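You operate a simulated robot arm through the tools that you are given. There is no shell and no other tool.

You are at the controls of a simulated robot arm. One attempt, no reset.

Task
Swap the yellow guide block for the size on the cable's flag.
Fine: switch the machine off first; old block into the open drawer; shut the yellow keeper bar over the new one, then switch on again. Set down upright: what you pick out. Where these are worked on the way, their far stop is far enough and under half their travel is too little: yellow keeper bar.

Only the result counts: the job must be done as asked and must still hold three seconds after the hand-in. Knocking over, shifting, dropping, spilling or breaking anything else fails it.

Robot
A 7-joint arm with a two-finger parallel gripper, fixed in place. Base frame: the origin is on the floor under the middle of its stand, x ahead of it, y to its left, z up. Units: mm, rad, N and s.
With the tool pointing down near the work surface it reaches from about 380 to 900 mm from the base axis. Its first joint turns from -2.496 to 2.496 rad. Payload 3 kg.
The TCP is the grasp point between the finger pads, 30 mm short of the fingertips. In the tool frame z runs along the fingers and y along their closing line. Largest opening 94 mm; finger width 28, thickness 10; the body of the gripper, 50 by 96 mm, starts 55 mm behind the TCP.
Orientation is that of the tool frame in the base frame, as a unit quaternion [x, y, z, w]. With the fingers straight down and closing along the base's y, the tool's x points along the base's -x, its y along +y and its z along -z.

Tools
- The arm moves only by the tool servo_tool. Its arguments are lists of equal length, an entry for each row: "travel": the shift along the tool's x, y, z in units of 100 mm (1.0 is 100 mm), a list of three; "rot": the turn, a rotation vector about the tool's x, y, z in units of 60 degrees (1.0 is 60 degrees), a list of three; "fingers": the closure in counts, from 0 (fully open) to 255 (shut). In form: {"travel": [[dx, dy, dz], ...], "rot": [[wx, wy, wz], ...], "fingers": [fingers, ...]}. A call has 1 to 20 rows; each row is the pose to reach, as a shift and turn from the pose commanded when the call began, along the tool's axes at that moment. A call with a number of a shift or a turn outside -1 to 1 is refused whole. Each row takes 0.2 s and may step no farther than 50 mm and 0.15 rad from the row before; otherwise, or with a gripper value out of range, the whole call is refused. A pose out of reach is approached as far as the arm can. The call stops where the force on the tool passes 90 N (or 10 N more than at its start, if that is more) or the arm is blocked; 0.2 s more then pass. The fingers move at their own pace (about 72 mm/s each) and stop on an object; they squeeze with about 24 N. The grip force told is the motor's: it shows also when the fingers shut on nothing. Time passes only in rows, and 0.2 s behind the last, so rows that repeat a pose let the fingers close. It gives the time, the measured TCP pose, the force on the tool (base axes), the opening and the grip force at its end, in the units of the frame above (readings bear some noise), with the torque about the TCP (base axes, N m) and any sound that the robot's microphone picked up.
- Cameras (640 x 400 px; columns grow to the right, rows downward): "scene" is fixed at [400, -638.1, 1581]; the picture's right is [0.94, -0.34, 0.00], its down [-0.17, -0.48, -0.86] and it looks along [0.29, 0.81, -0.51] (base axes); focal length 342 px, centre (320, 200). "wrist" rides on the gripper at [76, 14, -102] in the tool frame; the picture's right is [-0.18, 0.98, 0.00], its down [-0.75, -0.14, -0.64] and it looks along [-0.63, -0.12, 0.77] (tool axes); focal length 243 px, centre (320, 200). There is no depth. A picture from a camera that has moved, and an enlarged one, comes with that camera's place and axes in the base frame and with its lens. The place of the scene camera against the robot may be out by one fixed shift of up to 12 mm in any direction.
- camera(camera): a new picture of that camera. No time passes.
- enlarge(camera, box): a new picture of the part [left, top, right, bottom] of that camera's present view, enlarged. No time passes.
- sign_off(): hands the job in; it is judged then, once.

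Places have to be worked out from the pictures, the camera data and where the tool is seen. Open the gripper and draw the arm clear of the work before you hand the job in, unless the task says otherwise.

The tools are called after "Request:" as name(argument=value, ...) on one line, values as JSON. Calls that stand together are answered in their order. servo_tool: Moves the arm, as the interface text tells. Its arguments: {"type":"object","properties":{"travel":{"type":"array"},"rot":{"type":"array"},"fingers":{"type":"array"}},"required":["travel","rot","fingers"]} The other tools are called the same way: camera (camera) takes a picture; enlarge (camera, box) takes an enlarged picture of a part of a camera's view; sign_off () hands the job in.

At the start:

```text
time: 0.0
eef_pos: [420.9, 159.7, 1315.5]
ee_rot: [0.001, 1.0, 0.0, -0.001]
wrist_force: [0.1, -0.3, 0.8]
moment: [0.03, -0.01, -0.03]
opening: 94.1
finger_force: 0.0
```

scene: 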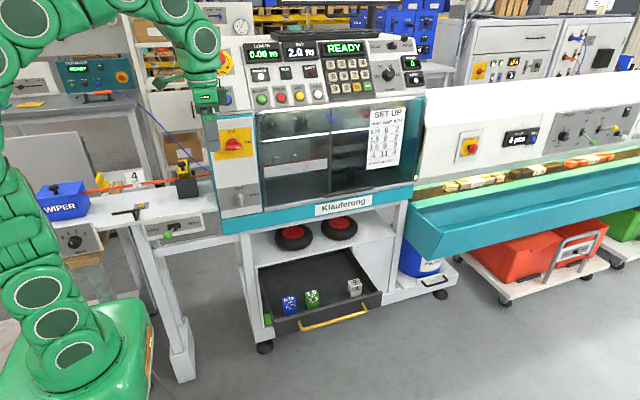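
wrist: 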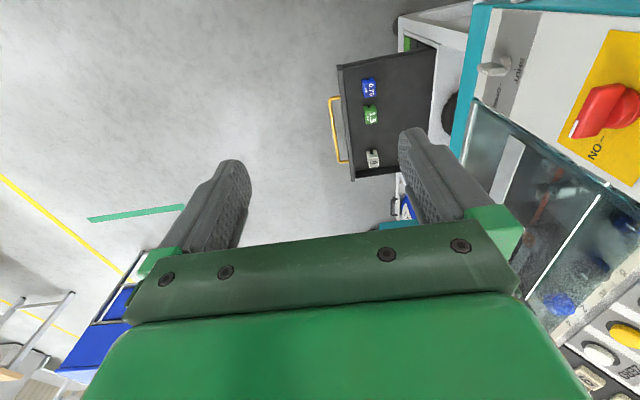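

I start by looking closely at the scene: the machine, the guide block on the cable, the flag and the drawer.

Request:
enlarge(camera="scene", box=[20, 130, 240, 268])

Request:
enlarge(camera="scene", box=[200, 20, 440, 170])

Request:
enlarge(camera="scene", box=[230, 220, 400, 340])

Request:
enlarge(camera="scene", box=[100, 140, 230, 221])

```text
2.90 times, centred on (130, 199) of scene
camera zoom: at [400.0, -638.1, 1581.0], right [0.94, -0.34, 0.0], down [-0.17, -0.48, -0.86], along [0.29, 0.81, -0.51], focal length 992 px, centre (871, 203)
```

zoom: 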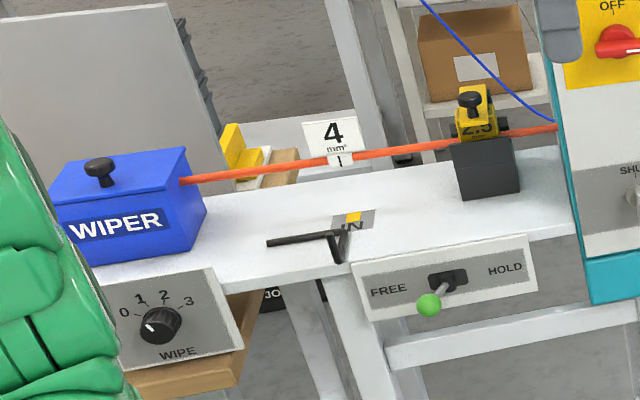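

```text
2.67 times, centred on (320, 95) of scene
camera zoom: at [400.0, -638.1, 1581.0], right [0.94, -0.34, 0.0], down [-0.17, -0.48, -0.86], along [0.29, 0.81, -0.51], focal length 912 px, centre (320, 480)
```

zoom: 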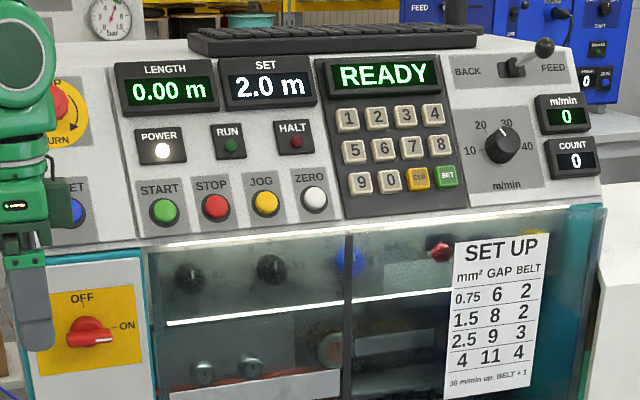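

```text
3.33 times, centred on (315, 280) of scene
camera zoom: at [400.0, -638.1, 1581.0], right [0.94, -0.34, 0.0], down [-0.17, -0.48, -0.86], along [0.29, 0.81, -0.51], focal length 1140 px, centre (337, -67)
```

zoom: 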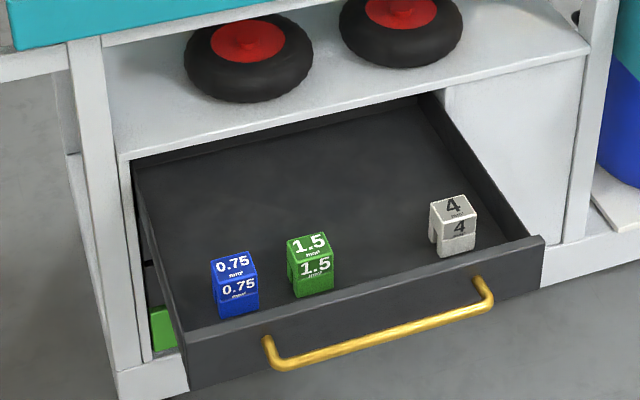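

```text
4.92 times, centred on (165, 180) of scene
camera zoom: at [400.0, -638.1, 1581.0], right [0.94, -0.34, 0.0], down [-0.17, -0.48, -0.86], along [0.29, 0.81, -0.51], focal length 1684 px, centre (1083, 296)
```

zoom: 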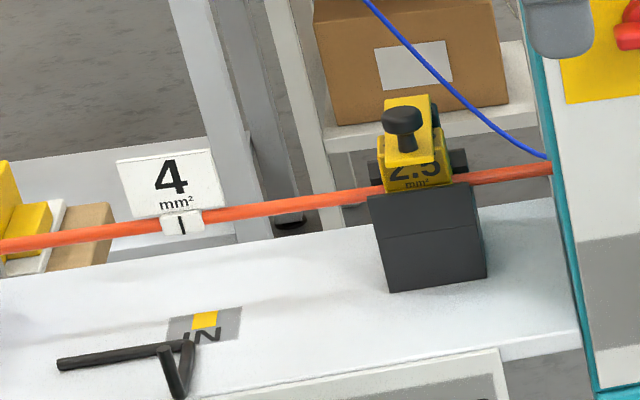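

The flag reads 4 mm², the fitted block is the yellow 2.5, and the replacement is the pale "4" block in the drawer. I look closer at the switch and the holder.

Request:
enlarge(camera="scene", box=[160, 140, 220, 178])

Request:
enlarge(camera="scene", box=[205, 118, 265, 156])

Request:
enlarge(camera="wrist", box=[480, 0, 640, 200])

Request:
enlarge(camera="wrist", box=[310, 40, 470, 200])

```text
10.53 times, centred on (190, 159) of scene
camera zoom: at [400.0, -638.1, 1581.0], right [0.94, -0.34, 0.0], down [-0.17, -0.48, -0.86], along [0.29, 0.81, -0.51], focal length 3601 px, centre (1688, 632)
```

zoom: 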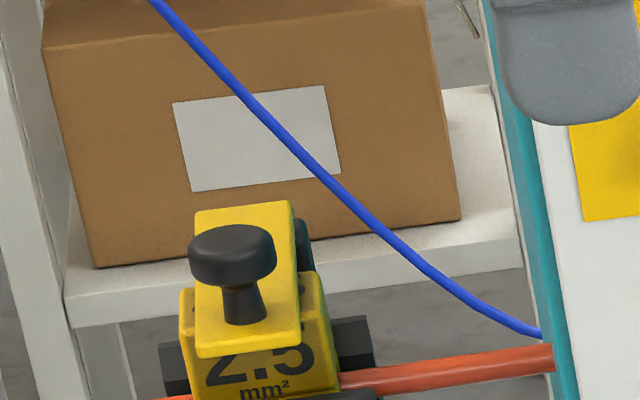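

```text
10.53 times, centred on (235, 137) of scene
camera zoom: at [400.0, -638.1, 1581.0], right [0.94, -0.34, 0.0], down [-0.17, -0.48, -0.86], along [0.29, 0.81, -0.51], focal length 3601 px, centre (1215, 863)
```

zoom: 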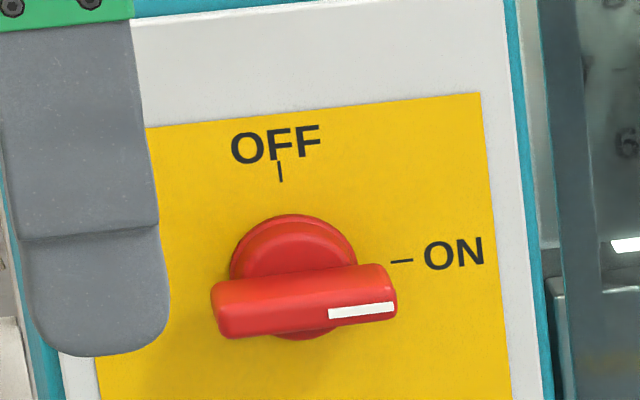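

```text
2.00 times, centred on (560, 100) of wrist
camera zoom: at [343.2, 175.4, 1419.7], right [0.18, 0.98, 0.0], down [0.75, -0.14, 0.64], along [0.63, -0.12, -0.77], focal length 485 px, centre (-160, 400)
```

zoom: 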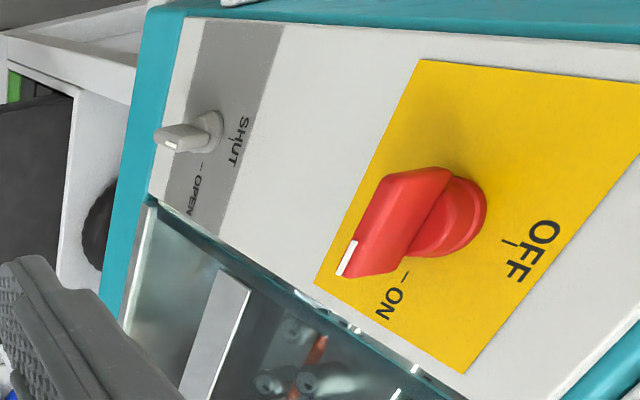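

```text
2.50 times, centred on (390, 120) of wrist
camera zoom: at [343.2, 175.4, 1419.7], right [0.18, 0.98, 0.0], down [0.75, -0.14, 0.64], along [0.63, -0.12, -0.77], focal length 606 px, centre (145, 400)
```

zoom: 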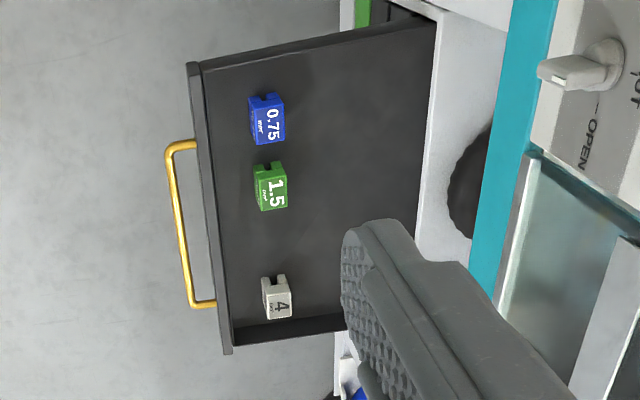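

The red main switch is at about (491, 455, 1160): its bar points to ON (right) and OFF is up. I tilt the tool towards +y, facing the machine, for a better look.

Request:
servo_tool(travel=[[0, 0, 0], [0, 0, 0], [0, 0, 0], [0, 0, 0], [0, 0, 0], [0, 0, 0], [0, 0, 0]], rot=[[-0.142, 0, 0], [-0.284, 0, 0], [-0.426, 0, 0], [-0.568, 0, 0], [-0.71, 0, 0], [-0.852, 0, 0], [-0.99, 0, 0]], fingers=[0, 0, 0, 0, 0, 0, 0])

```text
time: 1.6
eef_pos: [421.0, 160.6, 1316.6]
ee_rot: [-0.001, 0.868, 0.496, 0.0]
wrist_force: [-0.3, 0.0, 0.1]
moment: [-0.03, 0.0, -0.02]
opening: 94.1
finger_force: 0.1
```

The arm follows as planned. I complete the tilt to horizontal.

Request:
servo_tool(travel=[[0, 0, 0], [0, 0, 0], [0, 0, 0], [0, 0, 0]], rot=[[-0.142, 0, 0], [-0.284, 0, 0], [-0.426, 0, 0], [-0.51, 0, 0]], fingers=[0, 0, 0, 0])

Request:
camera(camera="wrist")

Request:
camera(camera="scene")

```text
time: 2.6
eef_pos: [419.9, 158.9, 1317.1]
ee_rot: [0.001, 0.706, 0.708, 0.001]
wrist_force: [-0.6, 0.1, -0.1]
moment: [0.0, -0.01, 0.01]
opening: 94.2
finger_force: 0.0
```

```text
taken
camera wrist: at [342.9, 58.3, 1331.3], right [0.18, 0.0, 0.98], down [0.75, -0.64, -0.14], along [0.63, 0.77, -0.12], focal length 243 px, centre (320, 200)
```

wrist: 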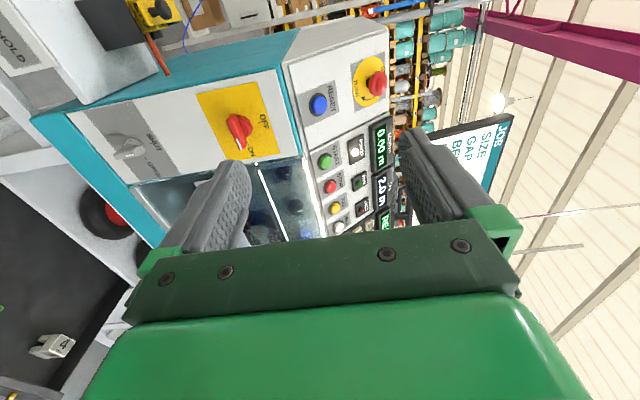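

```text
taken
```

scene: 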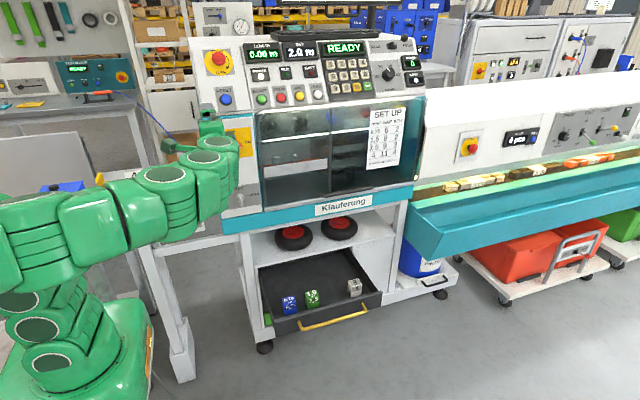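

The knob triangulates to about (491, 457, 1163). I enlarge both views to get the panel's orientation and the holder.

Request:
enlarge(camera="wrist", box=[180, 70, 300, 170])

Request:
enlarge(camera="wrist", box=[0, 0, 200, 125])

Request:
enlarge(camera="wrist", box=[0, 240, 160, 400])

Request:
enlarge(camera="scene", box=[130, 80, 290, 180])

```text
4.00 times, centred on (240, 120) of wrist
camera zoom: at [342.9, 58.3, 1331.3], right [0.18, 0.0, 0.98], down [0.75, -0.64, -0.14], along [0.63, 0.77, -0.12], focal length 970 px, centre (640, 520)
```

zoom: 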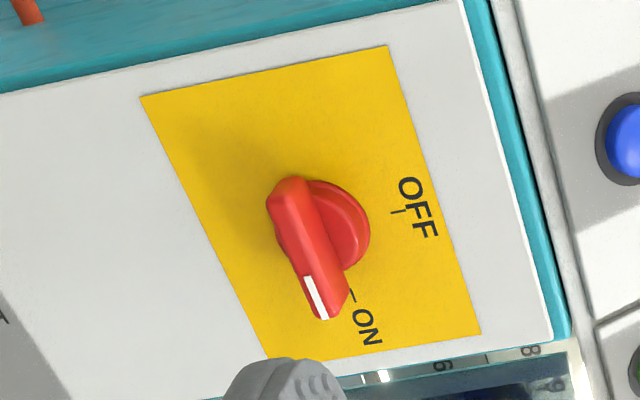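

```text
3.20 times, centred on (100, 62) of wrist
camera zoom: at [342.9, 58.3, 1331.3], right [0.18, 0.0, 0.98], down [0.75, -0.64, -0.14], along [0.63, 0.77, -0.12], focal length 776 px, centre (1024, 640)
```

zoom: 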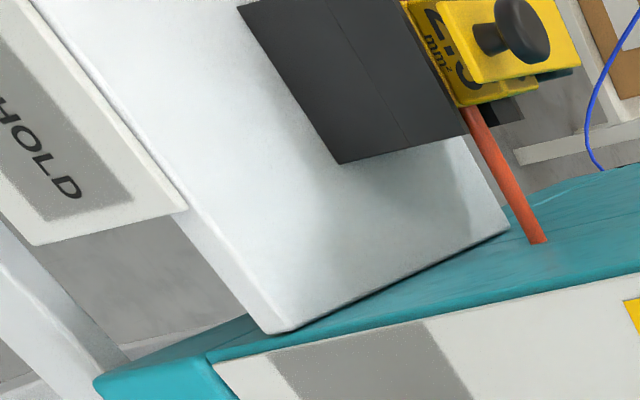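

```text
2.50 times, centred on (80, 320) of wrist
camera zoom: at [342.9, 58.3, 1331.3], right [0.18, 0.0, 0.98], down [0.75, -0.64, -0.14], along [0.63, 0.77, -0.12], focal length 606 px, centre (920, -100)
```

zoom: 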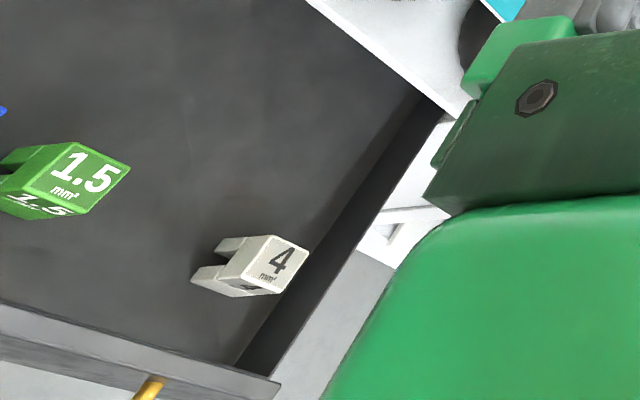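

```text
4.00 times, centred on (210, 130) of scene
camera zoom: at [400.0, -638.1, 1581.0], right [0.94, -0.34, 0.0], down [-0.17, -0.48, -0.86], along [0.29, 0.81, -0.51], focal length 1368 px, centre (760, 480)
```

zoom: 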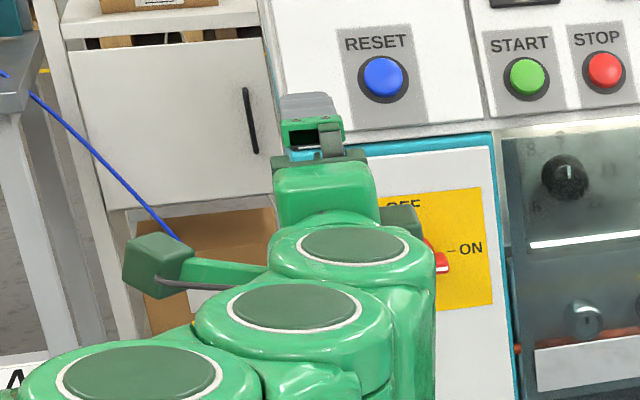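

The switch plate lies in the plane y≈466, facing -y, centred on (488, 466, 1163.5), and the bar front is at y≈440. I bring the horizontal tool in front of the switch in steps.

Request:
servo_tool(travel=[[-0.14, -0.27, 0.27], [-0.28, -0.54, 0.54], [-0.4, -0.8, 0.8]], rot=[[0, 0, 0], [0, 0, 0], [0, 0, 0]], fingers=[0, 0, 0])

Request:
servo_tool(travel=[[-0.1, -0.25, 0.25], [-0.2, -0.5, 0.5], [-0.277, -0.736, 0.7]], rot=[[0, 0, 0], [0, 0, 0], [0, 0, 0]], fingers=[0, 0, 0])

Request:
camera(camera="wrist")

Request:
camera(camera="scene")

```text
time: 3.4
eef_pos: [462.6, 241.6, 1237.0]
ee_rot: [0.0, 0.707, 0.707, 0.0]
wrist_force: [0.7, 0.5, -0.6]
moment: [-0.03, 0.0, 0.01]
opening: 93.8
finger_force: 0.0
```

```text
time: 4.2
eef_pos: [488.9, 310.3, 1163.2]
ee_rot: [0.0, 0.707, 0.707, 0.001]
wrist_force: [0.5, -0.3, 0.6]
moment: [0.0, -0.02, -0.01]
opening: 94.3
finger_force: 0.1
```

```text
taken
camera wrist: at [412.2, 208.7, 1177.7], right [0.18, 0.0, 0.98], down [0.75, -0.64, -0.14], along [0.63, 0.77, -0.12], focal length 243 px, centre (320, 200)
```

wrist: 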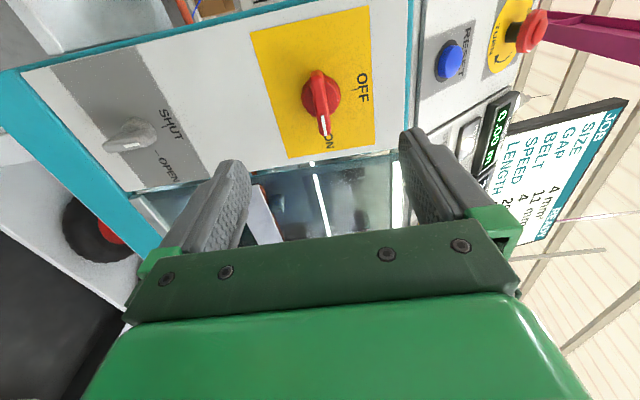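

```text
taken
```

scene: 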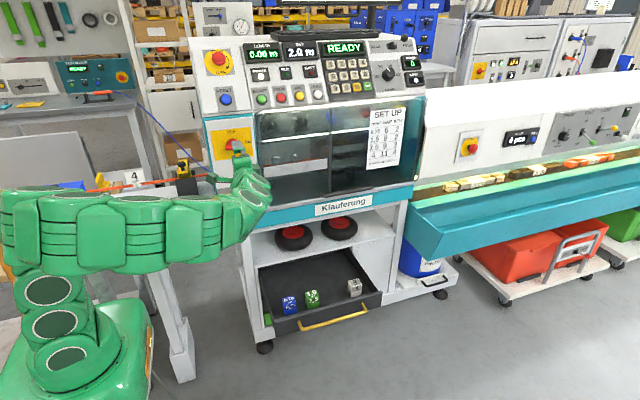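

The tool is now about 100 mm in front of the knob. I enlarge the knob to check height and depth before closing in.

Request:
enlarge(camera="wrist", box=[240, 40, 400, 160])

Request:
enlarge(camera="scene", box=[205, 118, 285, 168])

Request:
enlarge(camera="wrist", box=[480, 80, 640, 250])

```text
3.33 times, centred on (320, 100) of wrist
camera zoom: at [412.2, 208.7, 1177.7], right [0.18, 0.0, 0.98], down [0.75, -0.64, -0.14], along [0.63, 0.77, -0.12], focal length 809 px, centre (320, 533)
```

zoom: 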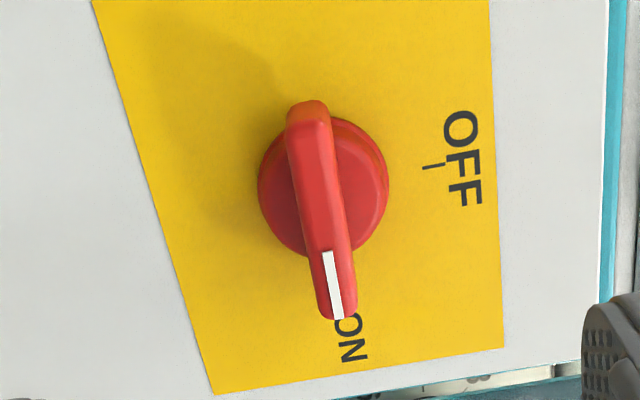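

```text
8.00 times, centred on (245, 143) of scene
camera zoom: at [400.0, -638.1, 1581.0], right [0.94, -0.34, 0.0], down [-0.17, -0.48, -0.86], along [0.29, 0.81, -0.51], focal length 2737 px, centre (920, 656)
```

zoom: 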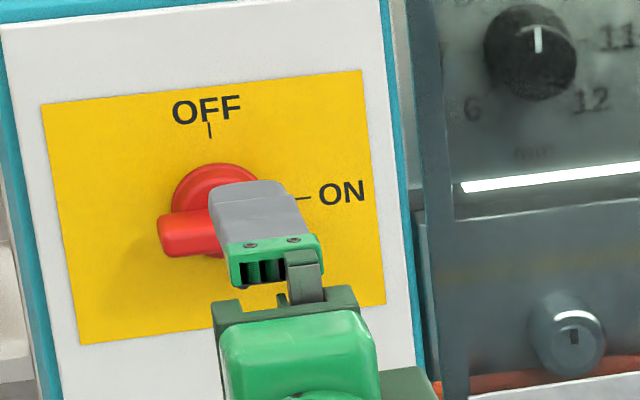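

```text
2.35 times, centred on (560, 165) of wrist
camera zoom: at [412.2, 208.7, 1177.7], right [0.18, 0.0, 0.98], down [0.75, -0.64, -0.14], along [0.63, 0.77, -0.12], focal length 571 px, centre (-245, 282)
```

zoom: 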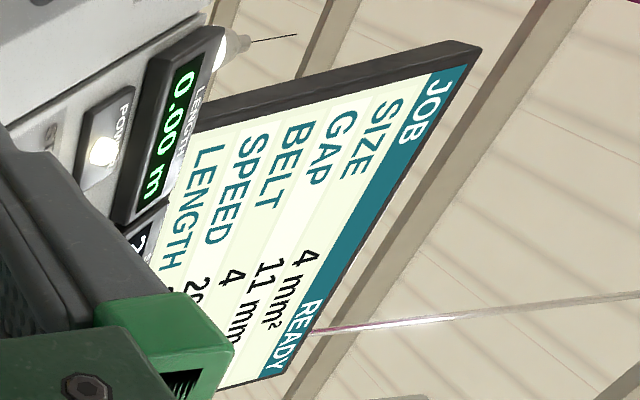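

The bar is about 13 mm thick, with a disk roughly 38 mm across behind it. I advance to y≈412, then creep in while watching the force.

Request:
servo_tool(travel=[[0.01, 0, 0.4], [0.01, 0, 0.8], [0.01, 0, 1.0], [0.01, 0, 1.0]], rot=[[0, 0, 0], [0, 0, 0], [0, 0, 0], [0, 0, 0]], fingers=[0, 0, 0, 0])

Request:
servo_tool(travel=[[0, 0, 0.04], [0, 0, 0.08], [0, 0, 0.08]], rot=[[0, 0, 0], [0, 0, 0], [0, 0, 0]], fingers=[100, 120, 120])

Request:
camera(camera="wrist")

Request:
enlarge(camera="scene", box=[195, 108, 275, 168])

```text
time: 5.2
eef_pos: [487.1, 411.2, 1163.0]
ee_rot: [0.0, 0.707, 0.707, -0.001]
wrist_force: [0.3, -0.2, 0.7]
moment: [-0.01, -0.02, -0.02]
opening: 93.9
finger_force: 0.0
```

```text
time: 6.0
eef_pos: [487.3, 418.0, 1163.7]
ee_rot: [0.0, 0.707, 0.707, 0.0]
wrist_force: [-0.1, 0.1, 0.5]
moment: [0.02, 0.0, -0.03]
opening: 49.4
finger_force: 0.1
```

```text
taken
camera wrist: at [410.4, 316.6, 1177.6], right [0.18, 0.0, 0.98], down [0.75, -0.64, -0.14], along [0.63, 0.77, -0.12], focal length 243 px, centre (320, 200)
```

wrist: 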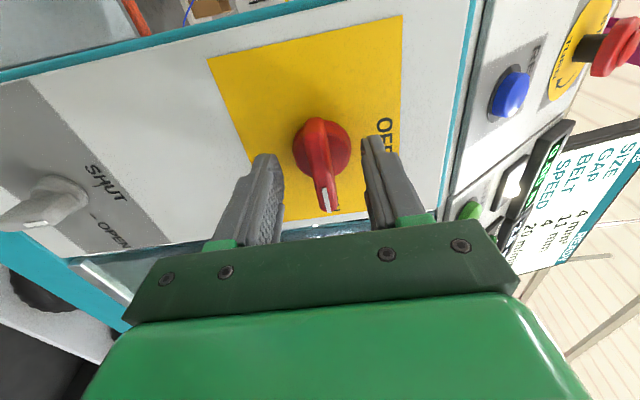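

```text
6.67 times, centred on (235, 138) of scene
camera zoom: at [400.0, -638.1, 1581.0], right [0.94, -0.34, 0.0], down [-0.17, -0.48, -0.86], along [0.29, 0.81, -0.51], focal length 2280 px, centre (887, 613)
```

zoom: 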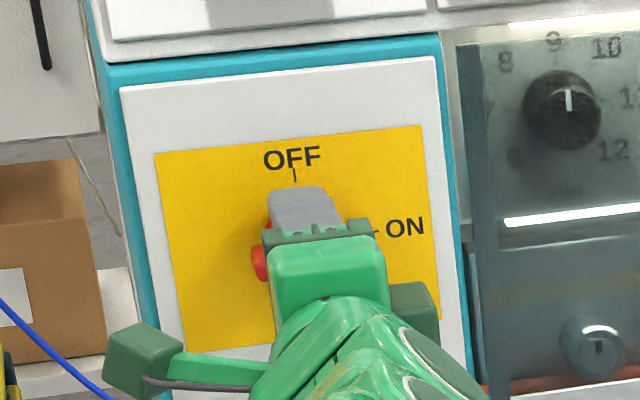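

The fingers straddle the bar. I enlarge the wrist view to judge the overlap before closing.

Request:
enlarge(camera="wrist", box=[230, 90, 410, 230])

```text
2.86 times, centred on (320, 160) of wrist
camera zoom: at [410.4, 316.6, 1177.6], right [0.18, 0.0, 0.98], down [0.75, -0.64, -0.14], along [0.63, 0.77, -0.12], focal length 693 px, centre (320, 314)
```

zoom: 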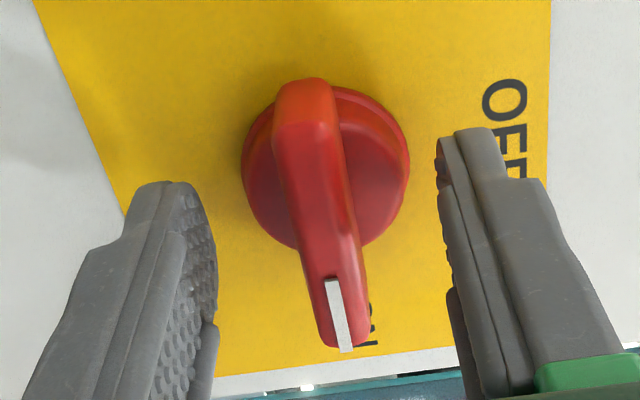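

The fingertips overlap the bar by around 10 mm and are clear of the disk, so I close on the bar.

Request:
servo_tool(travel=[[0, 0, 0], [0, 0, 0], [0, 0, 0], [0, 0, 0]], rot=[[0, 0, 0], [0, 0, 0], [0, 0, 0], [0, 0, 0]], fingers=[255, 255, 255, 255])

Request:
enlarge(camera="wrist", box=[230, 90, 410, 230])

```text
time: 7.0
eef_pos: [486.7, 418.3, 1163.9]
ee_rot: [0.0, 0.707, 0.707, 0.0]
wrist_force: [8.1, 10.6, 25.0]
moment: [0.36, -0.01, 0.2]
opening: 12.0
finger_force: 44.8
```

```text
2.86 times, centred on (320, 160) of wrist
camera zoom: at [410.2, 316.5, 1178.1], right [0.18, 0.0, 0.98], down [0.75, -0.64, -0.14], along [0.63, 0.77, -0.12], focal length 693 px, centre (320, 314)
```

zoom: 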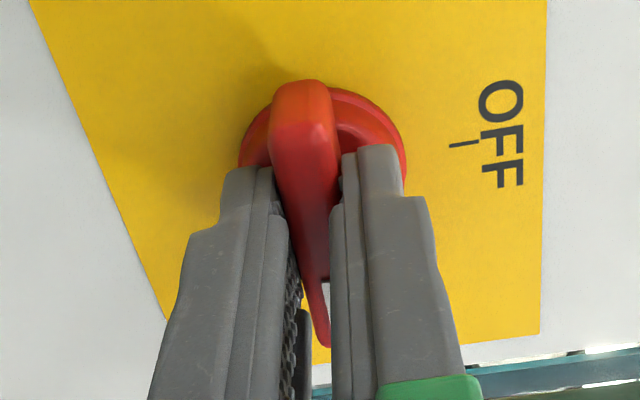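

The bar is held (12 mm). I turn it counter-clockwise as seen from the front, which is negative about tool z, in stages while watching the forces.

Request:
servo_tool(travel=[[0, 0, 0], [0, 0, 0], [0, 0, 0]], rot=[[0, 0, -0.1], [0, 0, -0.2], [0, 0, -0.3]], fingers=[255, 255, 255])

Request:
enlarge(camera="wrist", box=[230, 90, 410, 230])

```text
time: 7.8
eef_pos: [486.2, 420.0, 1163.0]
ee_rot: [-0.111, 0.698, 0.698, 0.111]
wrist_force: [16.3, 18.6, 23.9]
moment: [0.35, -0.03, 0.03]
opening: 11.9
finger_force: 45.4
```

```text
2.86 times, centred on (320, 160) of wrist
camera zoom: at [409.6, 316.6, 1153.1], right [-0.13, 0.0, 0.99], down [0.76, -0.64, 0.1], along [0.64, 0.77, 0.08], focal length 693 px, centre (320, 314)
```

zoom: 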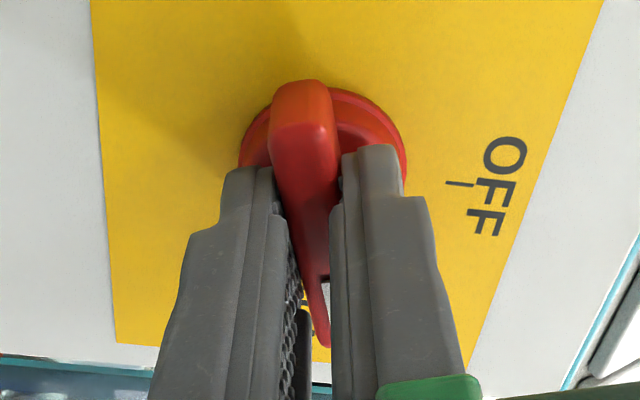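

The knob turns with the gripper at almost no torque. I continue toward OFF.

Request:
servo_tool(travel=[[0, 0, 0], [0, 0, 0], [0, 0, 0], [0, 0, 0], [0, 0, 0], [0, 0, 0]], rot=[[0, 0, -0.12], [0, 0, -0.24], [0, 0, -0.36], [0, 0, -0.48], [0, 0, -0.6], [0, 0, -0.7]], fingers=[255, 255, 255, 255, 255, 255])

Request:
enlarge(camera="wrist", box=[230, 90, 410, 230])

```text
time: 9.2
eef_pos: [488.1, 418.2, 1162.4]
ee_rot: [-0.353, 0.614, 0.61, 0.354]
wrist_force: [14.0, -9.0, -45.6]
moment: [-0.59, 0.09, -0.14]
opening: 12.0
finger_force: 45.1
```

```text
2.86 times, centred on (320, 160) of wrist
camera zoom: at [437.1, 316.4, 1103.3], right [-0.76, 0.0, 0.65], down [0.5, -0.64, 0.58], along [0.42, 0.77, 0.48], focal length 693 px, centre (320, 314)
```

zoom: 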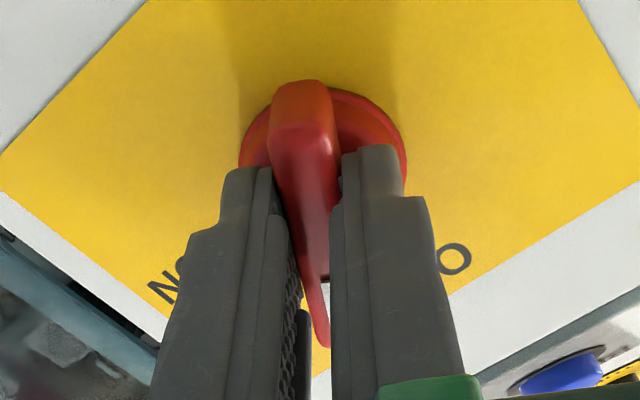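

It has turned 60°. The side force suggests the knob axis is about 1–2 mm off, so I correct by about 1.5 mm while turning the remaining 30°.

Request:
servo_tool(travel=[[0.005, -0.015, 0], [0.005, -0.015, 0], [0.005, -0.015, 0], [0.005, -0.015, 0], [0.005, -0.015, 0], [0.005, -0.015, 0]], rot=[[0, 0, 0], [0, 0, -0.12], [0, 0, -0.24], [0, 0, -0.36], [0, 0, -0.5], [0, 0, -0.5]], fingers=[255, 255, 255, 255, 255, 255])

Request:
camera(camera="wrist")

Request:
camera(camera="scene")

```text
time: 10.6
eef_pos: [490.4, 418.0, 1162.5]
ee_rot: [-0.5, 0.5, 0.499, 0.501]
wrist_force: [42.8, 9.6, -31.1]
moment: [-0.58, 0.06, -0.61]
opening: 11.6
finger_force: 44.8
```

```text
taken
camera wrist: at [474.6, 316.5, 1086.1], right [-0.98, 0.0, 0.18], down [0.14, -0.64, 0.75], along [0.12, 0.77, 0.63], focal length 243 px, centre (320, 200)
```

wrist: 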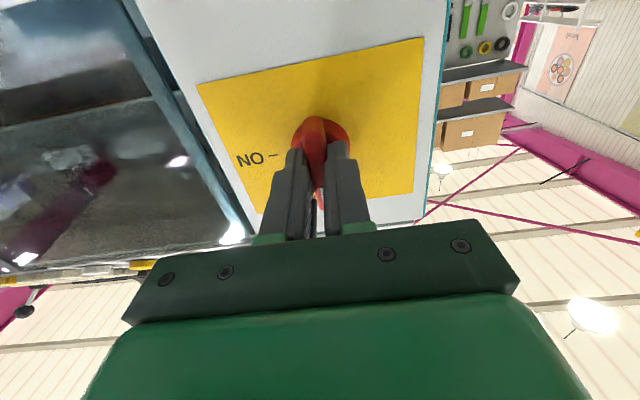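

```text
taken
```

scene: 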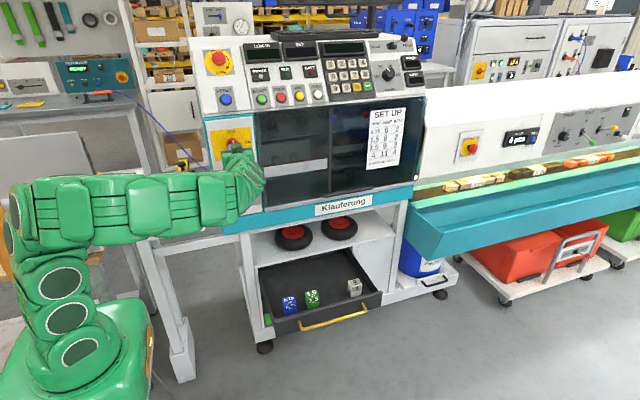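

All the displays have gone dark, so the machine is off. I release the knob and back out along -y.

Request:
servo_tool(travel=[[0, 0, 0], [0, 0, 0], [0, 0, 0], [0, 0, -0.3], [0, 0, -0.7], [0, 0, -1.0]], rot=[[0, 0, 0], [0, 0, 0], [0, 0, 0], [0, 0, 0], [0, 0, 0], [0, 0, 0]], fingers=[120, 120, 120, 60, 0, 0])

Request:
camera(camera="wrist")

Request:
enlarge(camera="scene", box=[130, 30, 450, 230])

```text
time: 12.0
eef_pos: [487.8, 318.2, 1164.3]
ee_rot: [-0.5, 0.5, 0.5, 0.5]
wrist_force: [-0.4, 0.2, -0.3]
moment: [-0.01, 0.0, 0.01]
opening: 94.3
finger_force: 0.0
```

```text
taken
camera wrist: at [473.2, 215.9, 1087.6], right [-0.98, 0.0, 0.18], down [0.14, -0.64, 0.75], along [0.12, 0.77, 0.63], focal length 243 px, centre (320, 200)
```

wrist: 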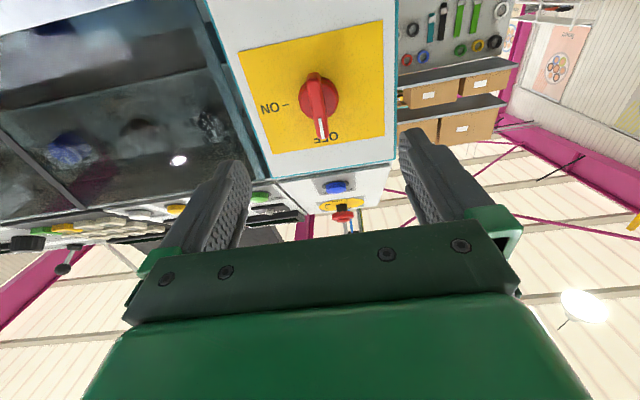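

```text
2.00 times, centred on (290, 130) of scene
camera zoom: at [400.0, -638.1, 1581.0], right [0.94, -0.34, 0.0], down [-0.17, -0.48, -0.86], along [0.29, 0.81, -0.51], focal length 684 px, centre (380, 340)
```

zoom: 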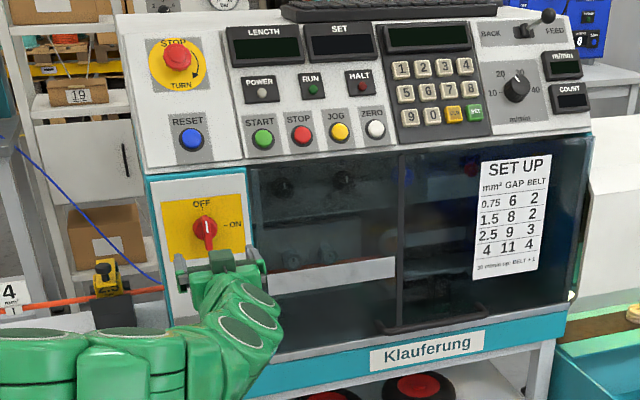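

The bar points to OFF. Now I swing the tool to point down, with the camera on the -y side, to view the holder.

Request:
servo_tool(travel=[[0, 0, -0.1], [0, 0, -0.1], [0, 0, -0.1], [0, 0, -0.1], [0, 0, -0.1], [0, 0, -0.1], [0, 0, -0.1]], rot=[[0, 0.142, 0], [0, 0.284, 0], [0, 0.426, 0], [0, 0.568, 0], [0, 0.71, 0], [0, 0.852, 0], [0, 0.99, 0]], fingers=[0, 0, 0, 0, 0, 0, 0])

Request:
servo_tool(travel=[[0, 0, 0], [0, 0, 0], [0, 0, 0], [0, 0, 0]], rot=[[0, 0.142, 0], [0, 0.284, 0], [0, 0.426, 0], [0, 0.51, 0]], fingers=[0, 0, 0, 0])

Request:
camera(camera="wrist")

Request:
camera(camera="scene")

```text
time: 13.6
eef_pos: [489.0, 309.6, 1162.4]
ee_rot: [-0.682, 0.683, 0.185, 0.187]
wrist_force: [0.0, -0.3, 0.1]
moment: [-0.01, 0.01, -0.02]
opening: 93.9
finger_force: 0.1
```

```text
time: 14.6
eef_pos: [487.1, 307.9, 1161.8]
ee_rot: [0.708, -0.706, 0.0, 0.0]
wrist_force: [0.2, 0.3, -0.3]
moment: [0.01, -0.02, -0.01]
opening: 94.0
finger_force: 0.1
```

```text
taken
camera wrist: at [472.2, 233.0, 1264.8], right [-0.98, 0.18, 0.0], down [0.14, 0.75, 0.64], along [0.12, 0.63, -0.77], focal length 243 px, centre (320, 200)
```

wrist: 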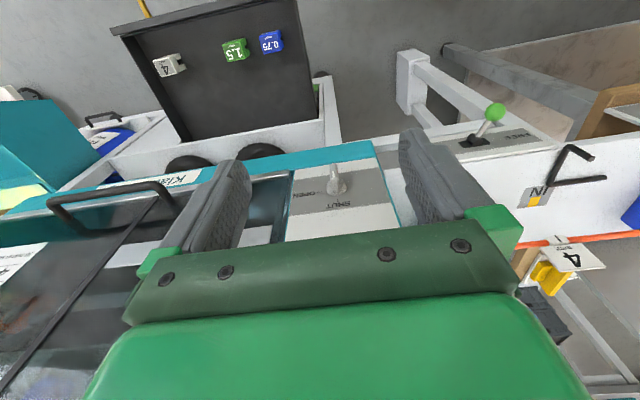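

```text
taken
```

scene: 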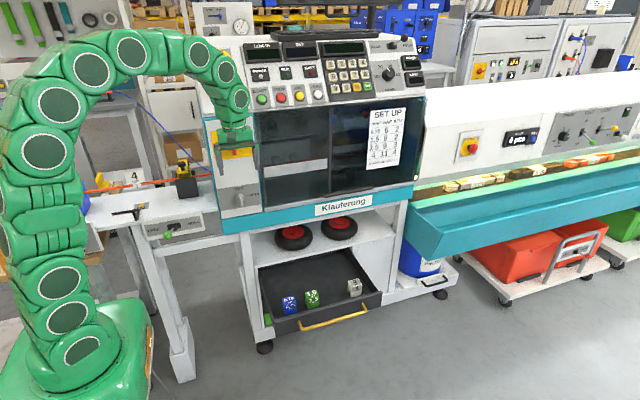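

The drawer view agrees with block 4 at roughly (885, 293, 540). I now move left to look at the holder from above and in front.

Request:
servo_tool(travel=[[0, 0.33, 0], [0, 0.66, 0], [0, 0.99, 0]], rot=[[0, 0, 0], [0, 0, 0], [0, 0, 0]], fingers=[0, 0, 0])

Request:
servo_tool(travel=[[-0.1, 0.33, -0.1], [-0.2, 0.66, -0.2], [-0.3, 0.96, -0.22]], rot=[[0, 0, 0], [0, 0, 0], [0, 0, 0]], fingers=[0, 0, 0])

Request:
camera(camera="wrist")

Request:
enlarge(camera="scene", box=[130, 130, 230, 192])

```text
time: 15.4
eef_pos: [388.7, 309.2, 1161.0]
ee_rot: [-0.707, 0.707, 0.0, 0.0]
wrist_force: [0.2, 0.4, 0.2]
moment: [-0.01, 0.0, 0.03]
opening: 94.1
finger_force: 0.1
```

```text
time: 16.2
eef_pos: [292.1, 340.8, 1186.2]
ee_rot: [-0.706, 0.708, 0.022, -0.004]
wrist_force: [-0.4, -0.7, 0.9]
moment: [0.03, 0.02, 0.02]
opening: 93.9
finger_force: 0.0
```

```text
taken
camera wrist: at [279.7, 262.7, 1287.1], right [-0.98, 0.19, 0.04], down [0.17, 0.74, 0.66], along [0.09, 0.65, -0.75], focal length 243 px, centre (320, 200)
```

wrist: 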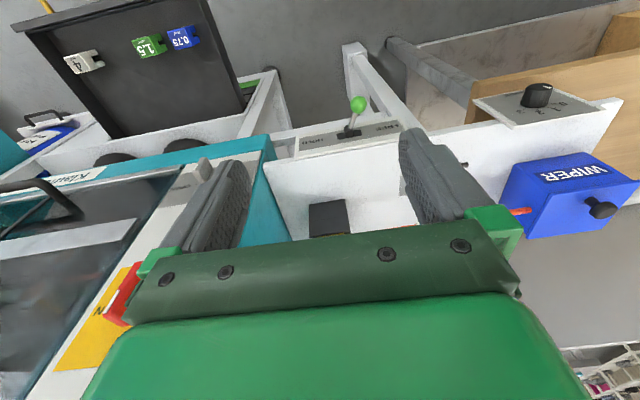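

```text
6.40 times, centred on (180, 161) of scene
camera zoom: at [400.0, -638.1, 1581.0], right [0.94, -0.34, 0.0], down [-0.17, -0.48, -0.86], along [0.29, 0.81, -0.51], focal length 2189 px, centre (1216, 450)
```

zoom: 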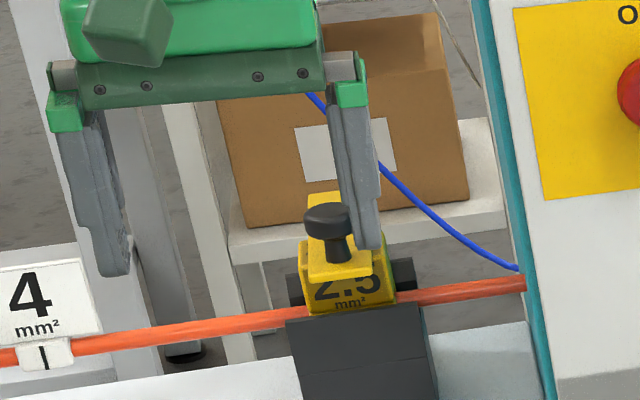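

The gripper body hides the holder from here. I raise the tool and move it over the holder so it falls in the clear upper part of the picture.

Request:
servo_tool(travel=[[-0.2, 0, -0.3], [-0.5, -0.05, -0.5], [-0.95, -0.1, -0.6]], rot=[[0, 0, 0], [0, 0, 0], [0, 0, 0]], fingers=[0, 0, 0])

Request:
camera(camera="wrist")

```text
time: 17.0
eef_pos: [300.8, 434.5, 1245.7]
ee_rot: [0.709, -0.705, 0.002, -0.004]
wrist_force: [0.3, -0.5, -0.3]
moment: [0.01, 0.04, -0.01]
opening: 94.0
finger_force: 0.1
```

```text
taken
camera wrist: at [285.3, 359.3, 1348.4], right [-0.98, 0.18, -0.01], down [0.13, 0.75, 0.65], along [0.12, 0.63, -0.76], focal length 243 px, centre (320, 200)
```

wrist: 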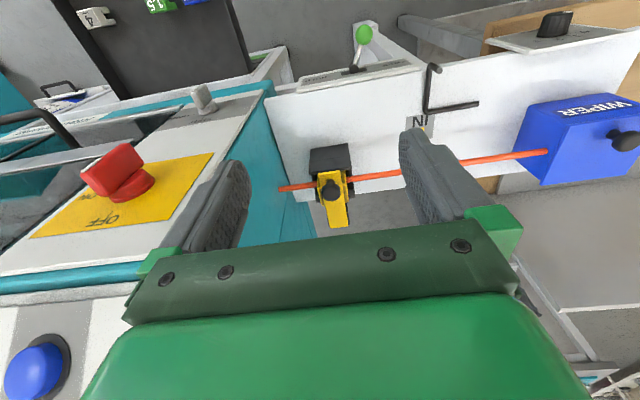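

Request:
enlarge(camera="wrist", box=[265, 130, 395, 240])

```text
3.64 times, centred on (330, 185) of wrist
camera zoom: at [285.3, 359.3, 1348.4], right [-0.98, 0.18, -0.01], down [0.13, 0.75, 0.65], along [0.12, 0.63, -0.76], focal length 882 px, centre (284, 254)
```

zoom: 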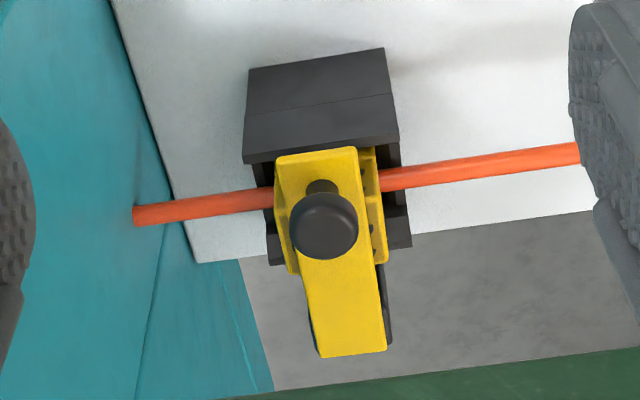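

The keeper bar is about 33 mm wide and 120 mm long, from y≈558 to 680 at z≈1046. It seems hinged at the rear, with its knob at about (311, 576, 1071). I go closer for detail.

Request:
servo_tool(travel=[[-0.45, 0, 0.1], [-0.9, -0.05, 0.3], [-0.95, -0.1, 0.5]], rot=[[0, 0, 0], [0, 0, 0], [0, 0, 0]], fingers=[0, 0, 0])

Request:
enlarge(camera="wrist", box=[220, 60, 420, 240])

Request:
camera(camera="scene")

```text
time: 17.8
eef_pos: [312.2, 527.8, 1193.5]
ee_rot: [-0.707, 0.707, 0.0, -0.001]
wrist_force: [-0.5, 0.3, -0.4]
moment: [0.0, 0.01, 0.0]
opening: 94.2
finger_force: 0.0
```

```text
2.22 times, centred on (320, 150) of wrist
camera zoom: at [296.8, 453.2, 1296.5], right [-0.98, 0.18, 0.0], down [0.14, 0.75, 0.64], along [0.12, 0.63, -0.77], focal length 539 px, centre (320, 311)
```

zoom: 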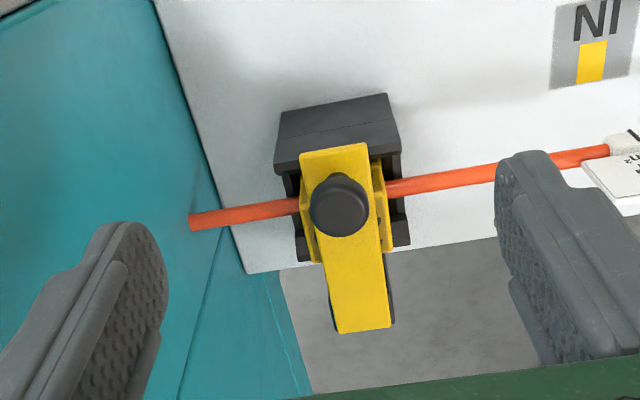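

```text
taken
```

scene: 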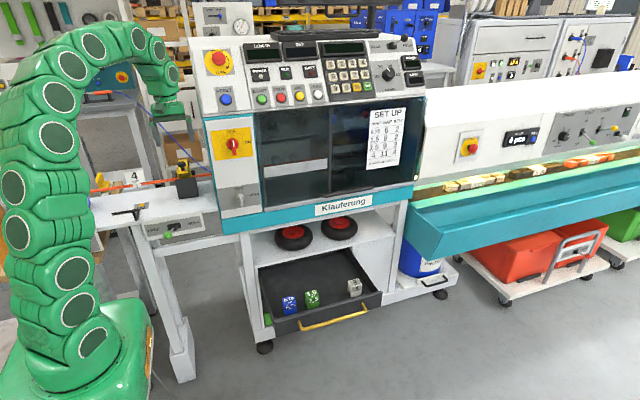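

Request:
enlarge(camera="wrist", box=[290, 95, 360, 165])

Request:
enlarge(camera="wrist", box=[295, 140, 365, 215])

Request:
enlarge(camera="scene", box=[168, 150, 208, 206])

```text
5.71 times, centred on (325, 130) of wrist
camera zoom: at [296.8, 453.2, 1296.5], right [-0.98, 0.18, 0.0], down [0.14, 0.75, 0.64], along [0.12, 0.63, -0.77], focal length 1386 px, centre (291, 600)
```

zoom: 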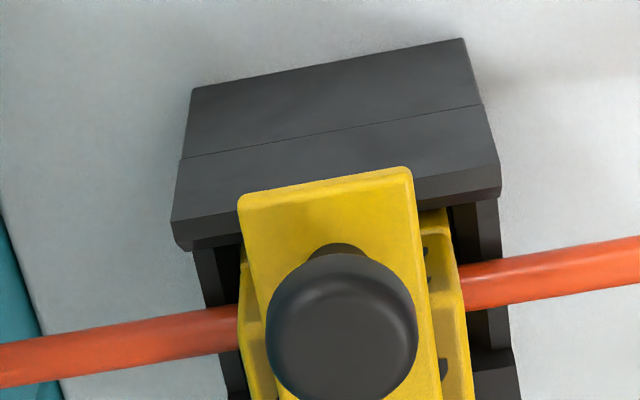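

```text
5.33 times, centred on (330, 178) of wrist
camera zoom: at [296.8, 453.2, 1296.5], right [-0.98, 0.18, 0.0], down [0.14, 0.75, 0.64], along [0.12, 0.63, -0.77], focal length 1294 px, centre (267, 320)
```

zoom: 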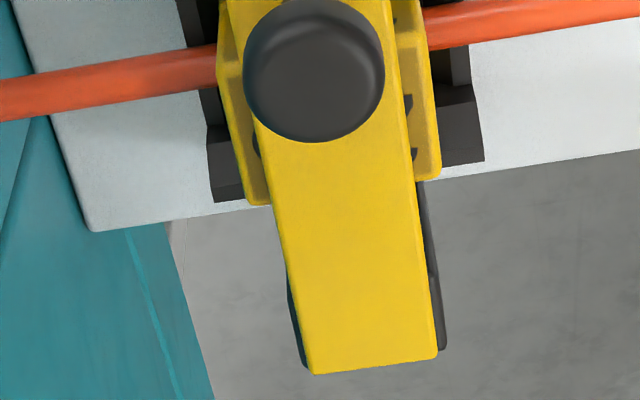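

```text
7.14 times, centred on (188, 178) of scene
camera zoom: at [400.0, -638.1, 1581.0], right [0.94, -0.34, 0.0], down [-0.17, -0.48, -0.86], along [0.29, 0.81, -0.51], focal length 2443 px, centre (1263, 357)
```

zoom: 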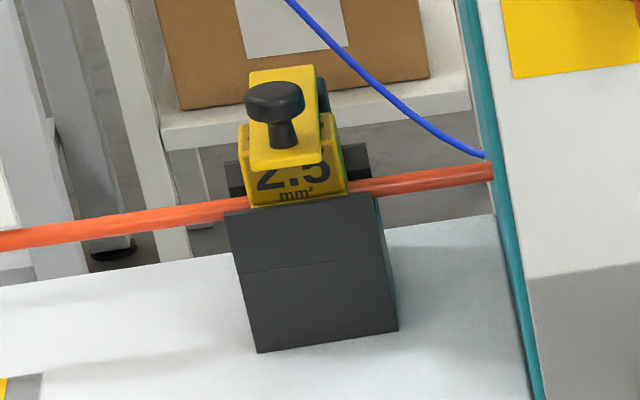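

The base's front face is at y≈577 with its top at z≈1013, the table is at z≈932, and the bar front edge is at (311, 559, 1045). The bar therefore overhangs by nearly 20 mm. I want a side view of the hinge, so I yaw the tool to bring the camera to the -x side.

Request:
servo_tool(travel=[[0, 0, -0.1], [0, 0.1, -0.1], [0, 0.2, -0.1], [-0.1, 0.3, -0.1], [-0.2, 0.4, -0.1], [-0.3, 0.5, -0.1], [-0.4, 0.6, -0.1]], rot=[[0, 0, 0.142], [0, 0, 0.284], [0, 0, 0.426], [0, 0, 0.568], [0, 0, 0.71], [0, 0, 0.852], [0, 0, 0.99]], fingers=[0, 0, 0, 0, 0, 0, 0])

Request:
servo_tool(travel=[[0, 0, 0], [0, 0, 0], [0, 0, 0], [0, 0, 0]], rot=[[0, 0, 0.142], [0, 0, 0.284], [0, 0, 0.426], [0, 0, 0.51]], fingers=[0, 0, 0, 0])

Request:
camera(camera="wrist")

```text
time: 19.4
eef_pos: [252.4, 568.9, 1204.1]
ee_rot: [-0.263, 0.965, 0.0, 0.001]
wrist_force: [-0.1, 0.2, -0.1]
moment: [-0.01, 0.0, 0.01]
opening: 93.9
finger_force: 0.0
```

```text
time: 20.4
eef_pos: [255.3, 568.6, 1204.9]
ee_rot: [0.002, 1.0, 0.001, 0.0]
wrist_force: [-0.3, 0.3, 0.3]
moment: [0.01, -0.01, -0.03]
opening: 94.2
finger_force: 0.0
```

```text
taken
camera wrist: at [176.8, 583.7, 1306.4], right [0.19, 0.98, 0.0], down [0.75, -0.14, 0.64], along [0.63, -0.12, -0.77], focal length 243 px, centre (320, 200)
```

wrist: 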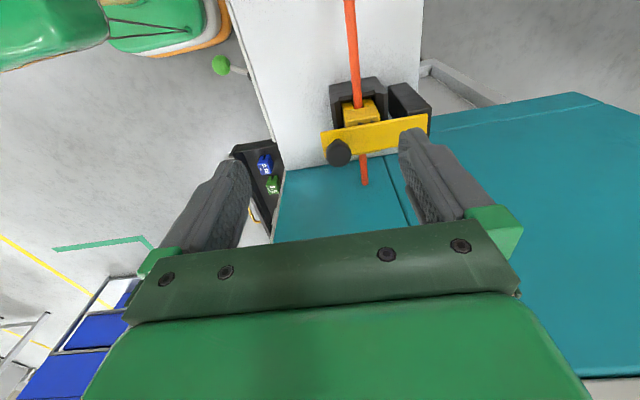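

Now I have a side look. I enlarge the holder region.

Request:
enlarge(camera="wrist", box=[310, 65, 440, 175])

Request:
enlarge(camera="wrist", box=[315, 70, 385, 130])

```text
3.64 times, centred on (375, 120) of wrist
camera zoom: at [176.8, 583.7, 1306.4], right [0.19, 0.98, 0.0], down [0.75, -0.14, 0.64], along [0.63, -0.12, -0.77], focal length 882 px, centre (120, 491)
```

zoom: 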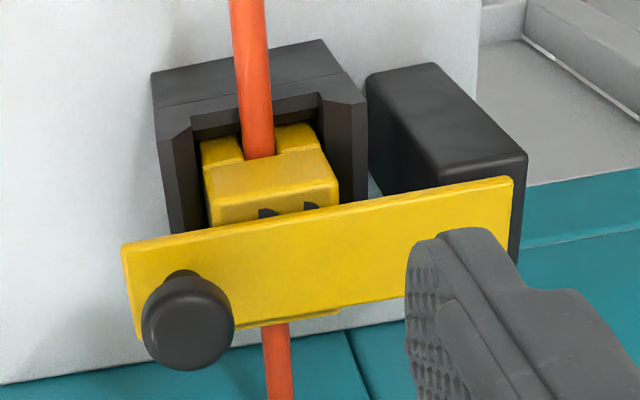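

```text
6.67 times, centred on (350, 100) of wrist
camera zoom: at [176.8, 583.7, 1306.4], right [0.19, 0.98, 0.0], down [0.75, -0.14, 0.64], along [0.63, -0.12, -0.77], focal length 1618 px, centre (120, 867)
```

zoom: 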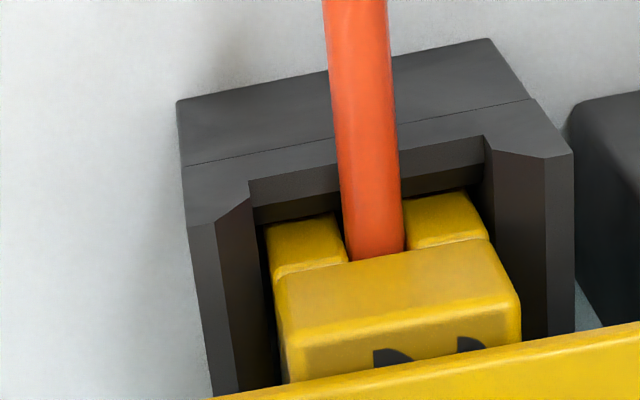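

The block sits between a front wall and a rear wall, with a dark post behind that carries the bar. I tilt for a lower side view to find out how the bar pivots.

Request:
servo_tool(travel=[[0.15, 0.06, 0.1], [0.3, 0.12, 0.25], [0.45, 0.2, 0.4], [0.6, 0.26, 0.6], [0.65, 0.31, 0.8]], rot=[[0, -0.13, 0], [0, -0.26, 0], [0, -0.4, 0], [0, -0.53, 0], [0, -0.667, 0]], fingers=[0, 0, 0, 0, 0])

Request:
camera(camera="wrist")

Request:
camera(camera="scene")

```text
time: 21.6
eef_pos: [237.3, 612.4, 1172.9]
ee_rot: [0.078, 0.979, 0.062, 0.179]
wrist_force: [0.5, -0.6, 0.0]
moment: [0.01, -0.03, -0.01]
opening: 93.9
finger_force: 0.1
stopped in row 5: the arm was blocked; the commanded pose is now the measured one
```

```text
taken
camera wrist: at [131.4, 630.0, 1244.4], right [0.3, 0.93, 0.21], down [0.45, -0.33, 0.83], along [0.84, -0.15, -0.51], focal length 243 px, centre (320, 200)
```

wrist: 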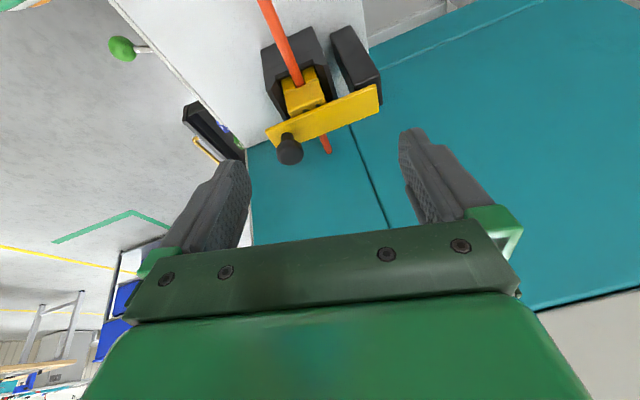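

```text
taken
```

scene: 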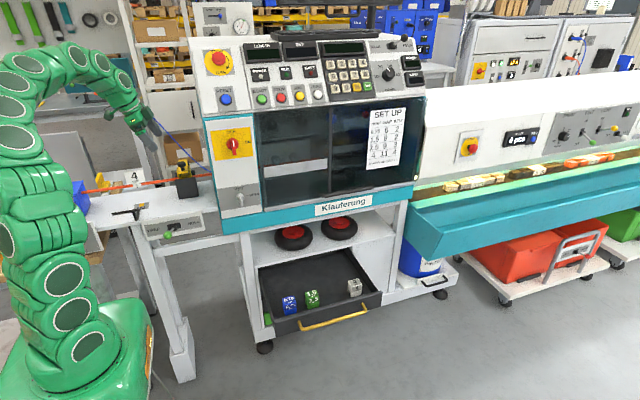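

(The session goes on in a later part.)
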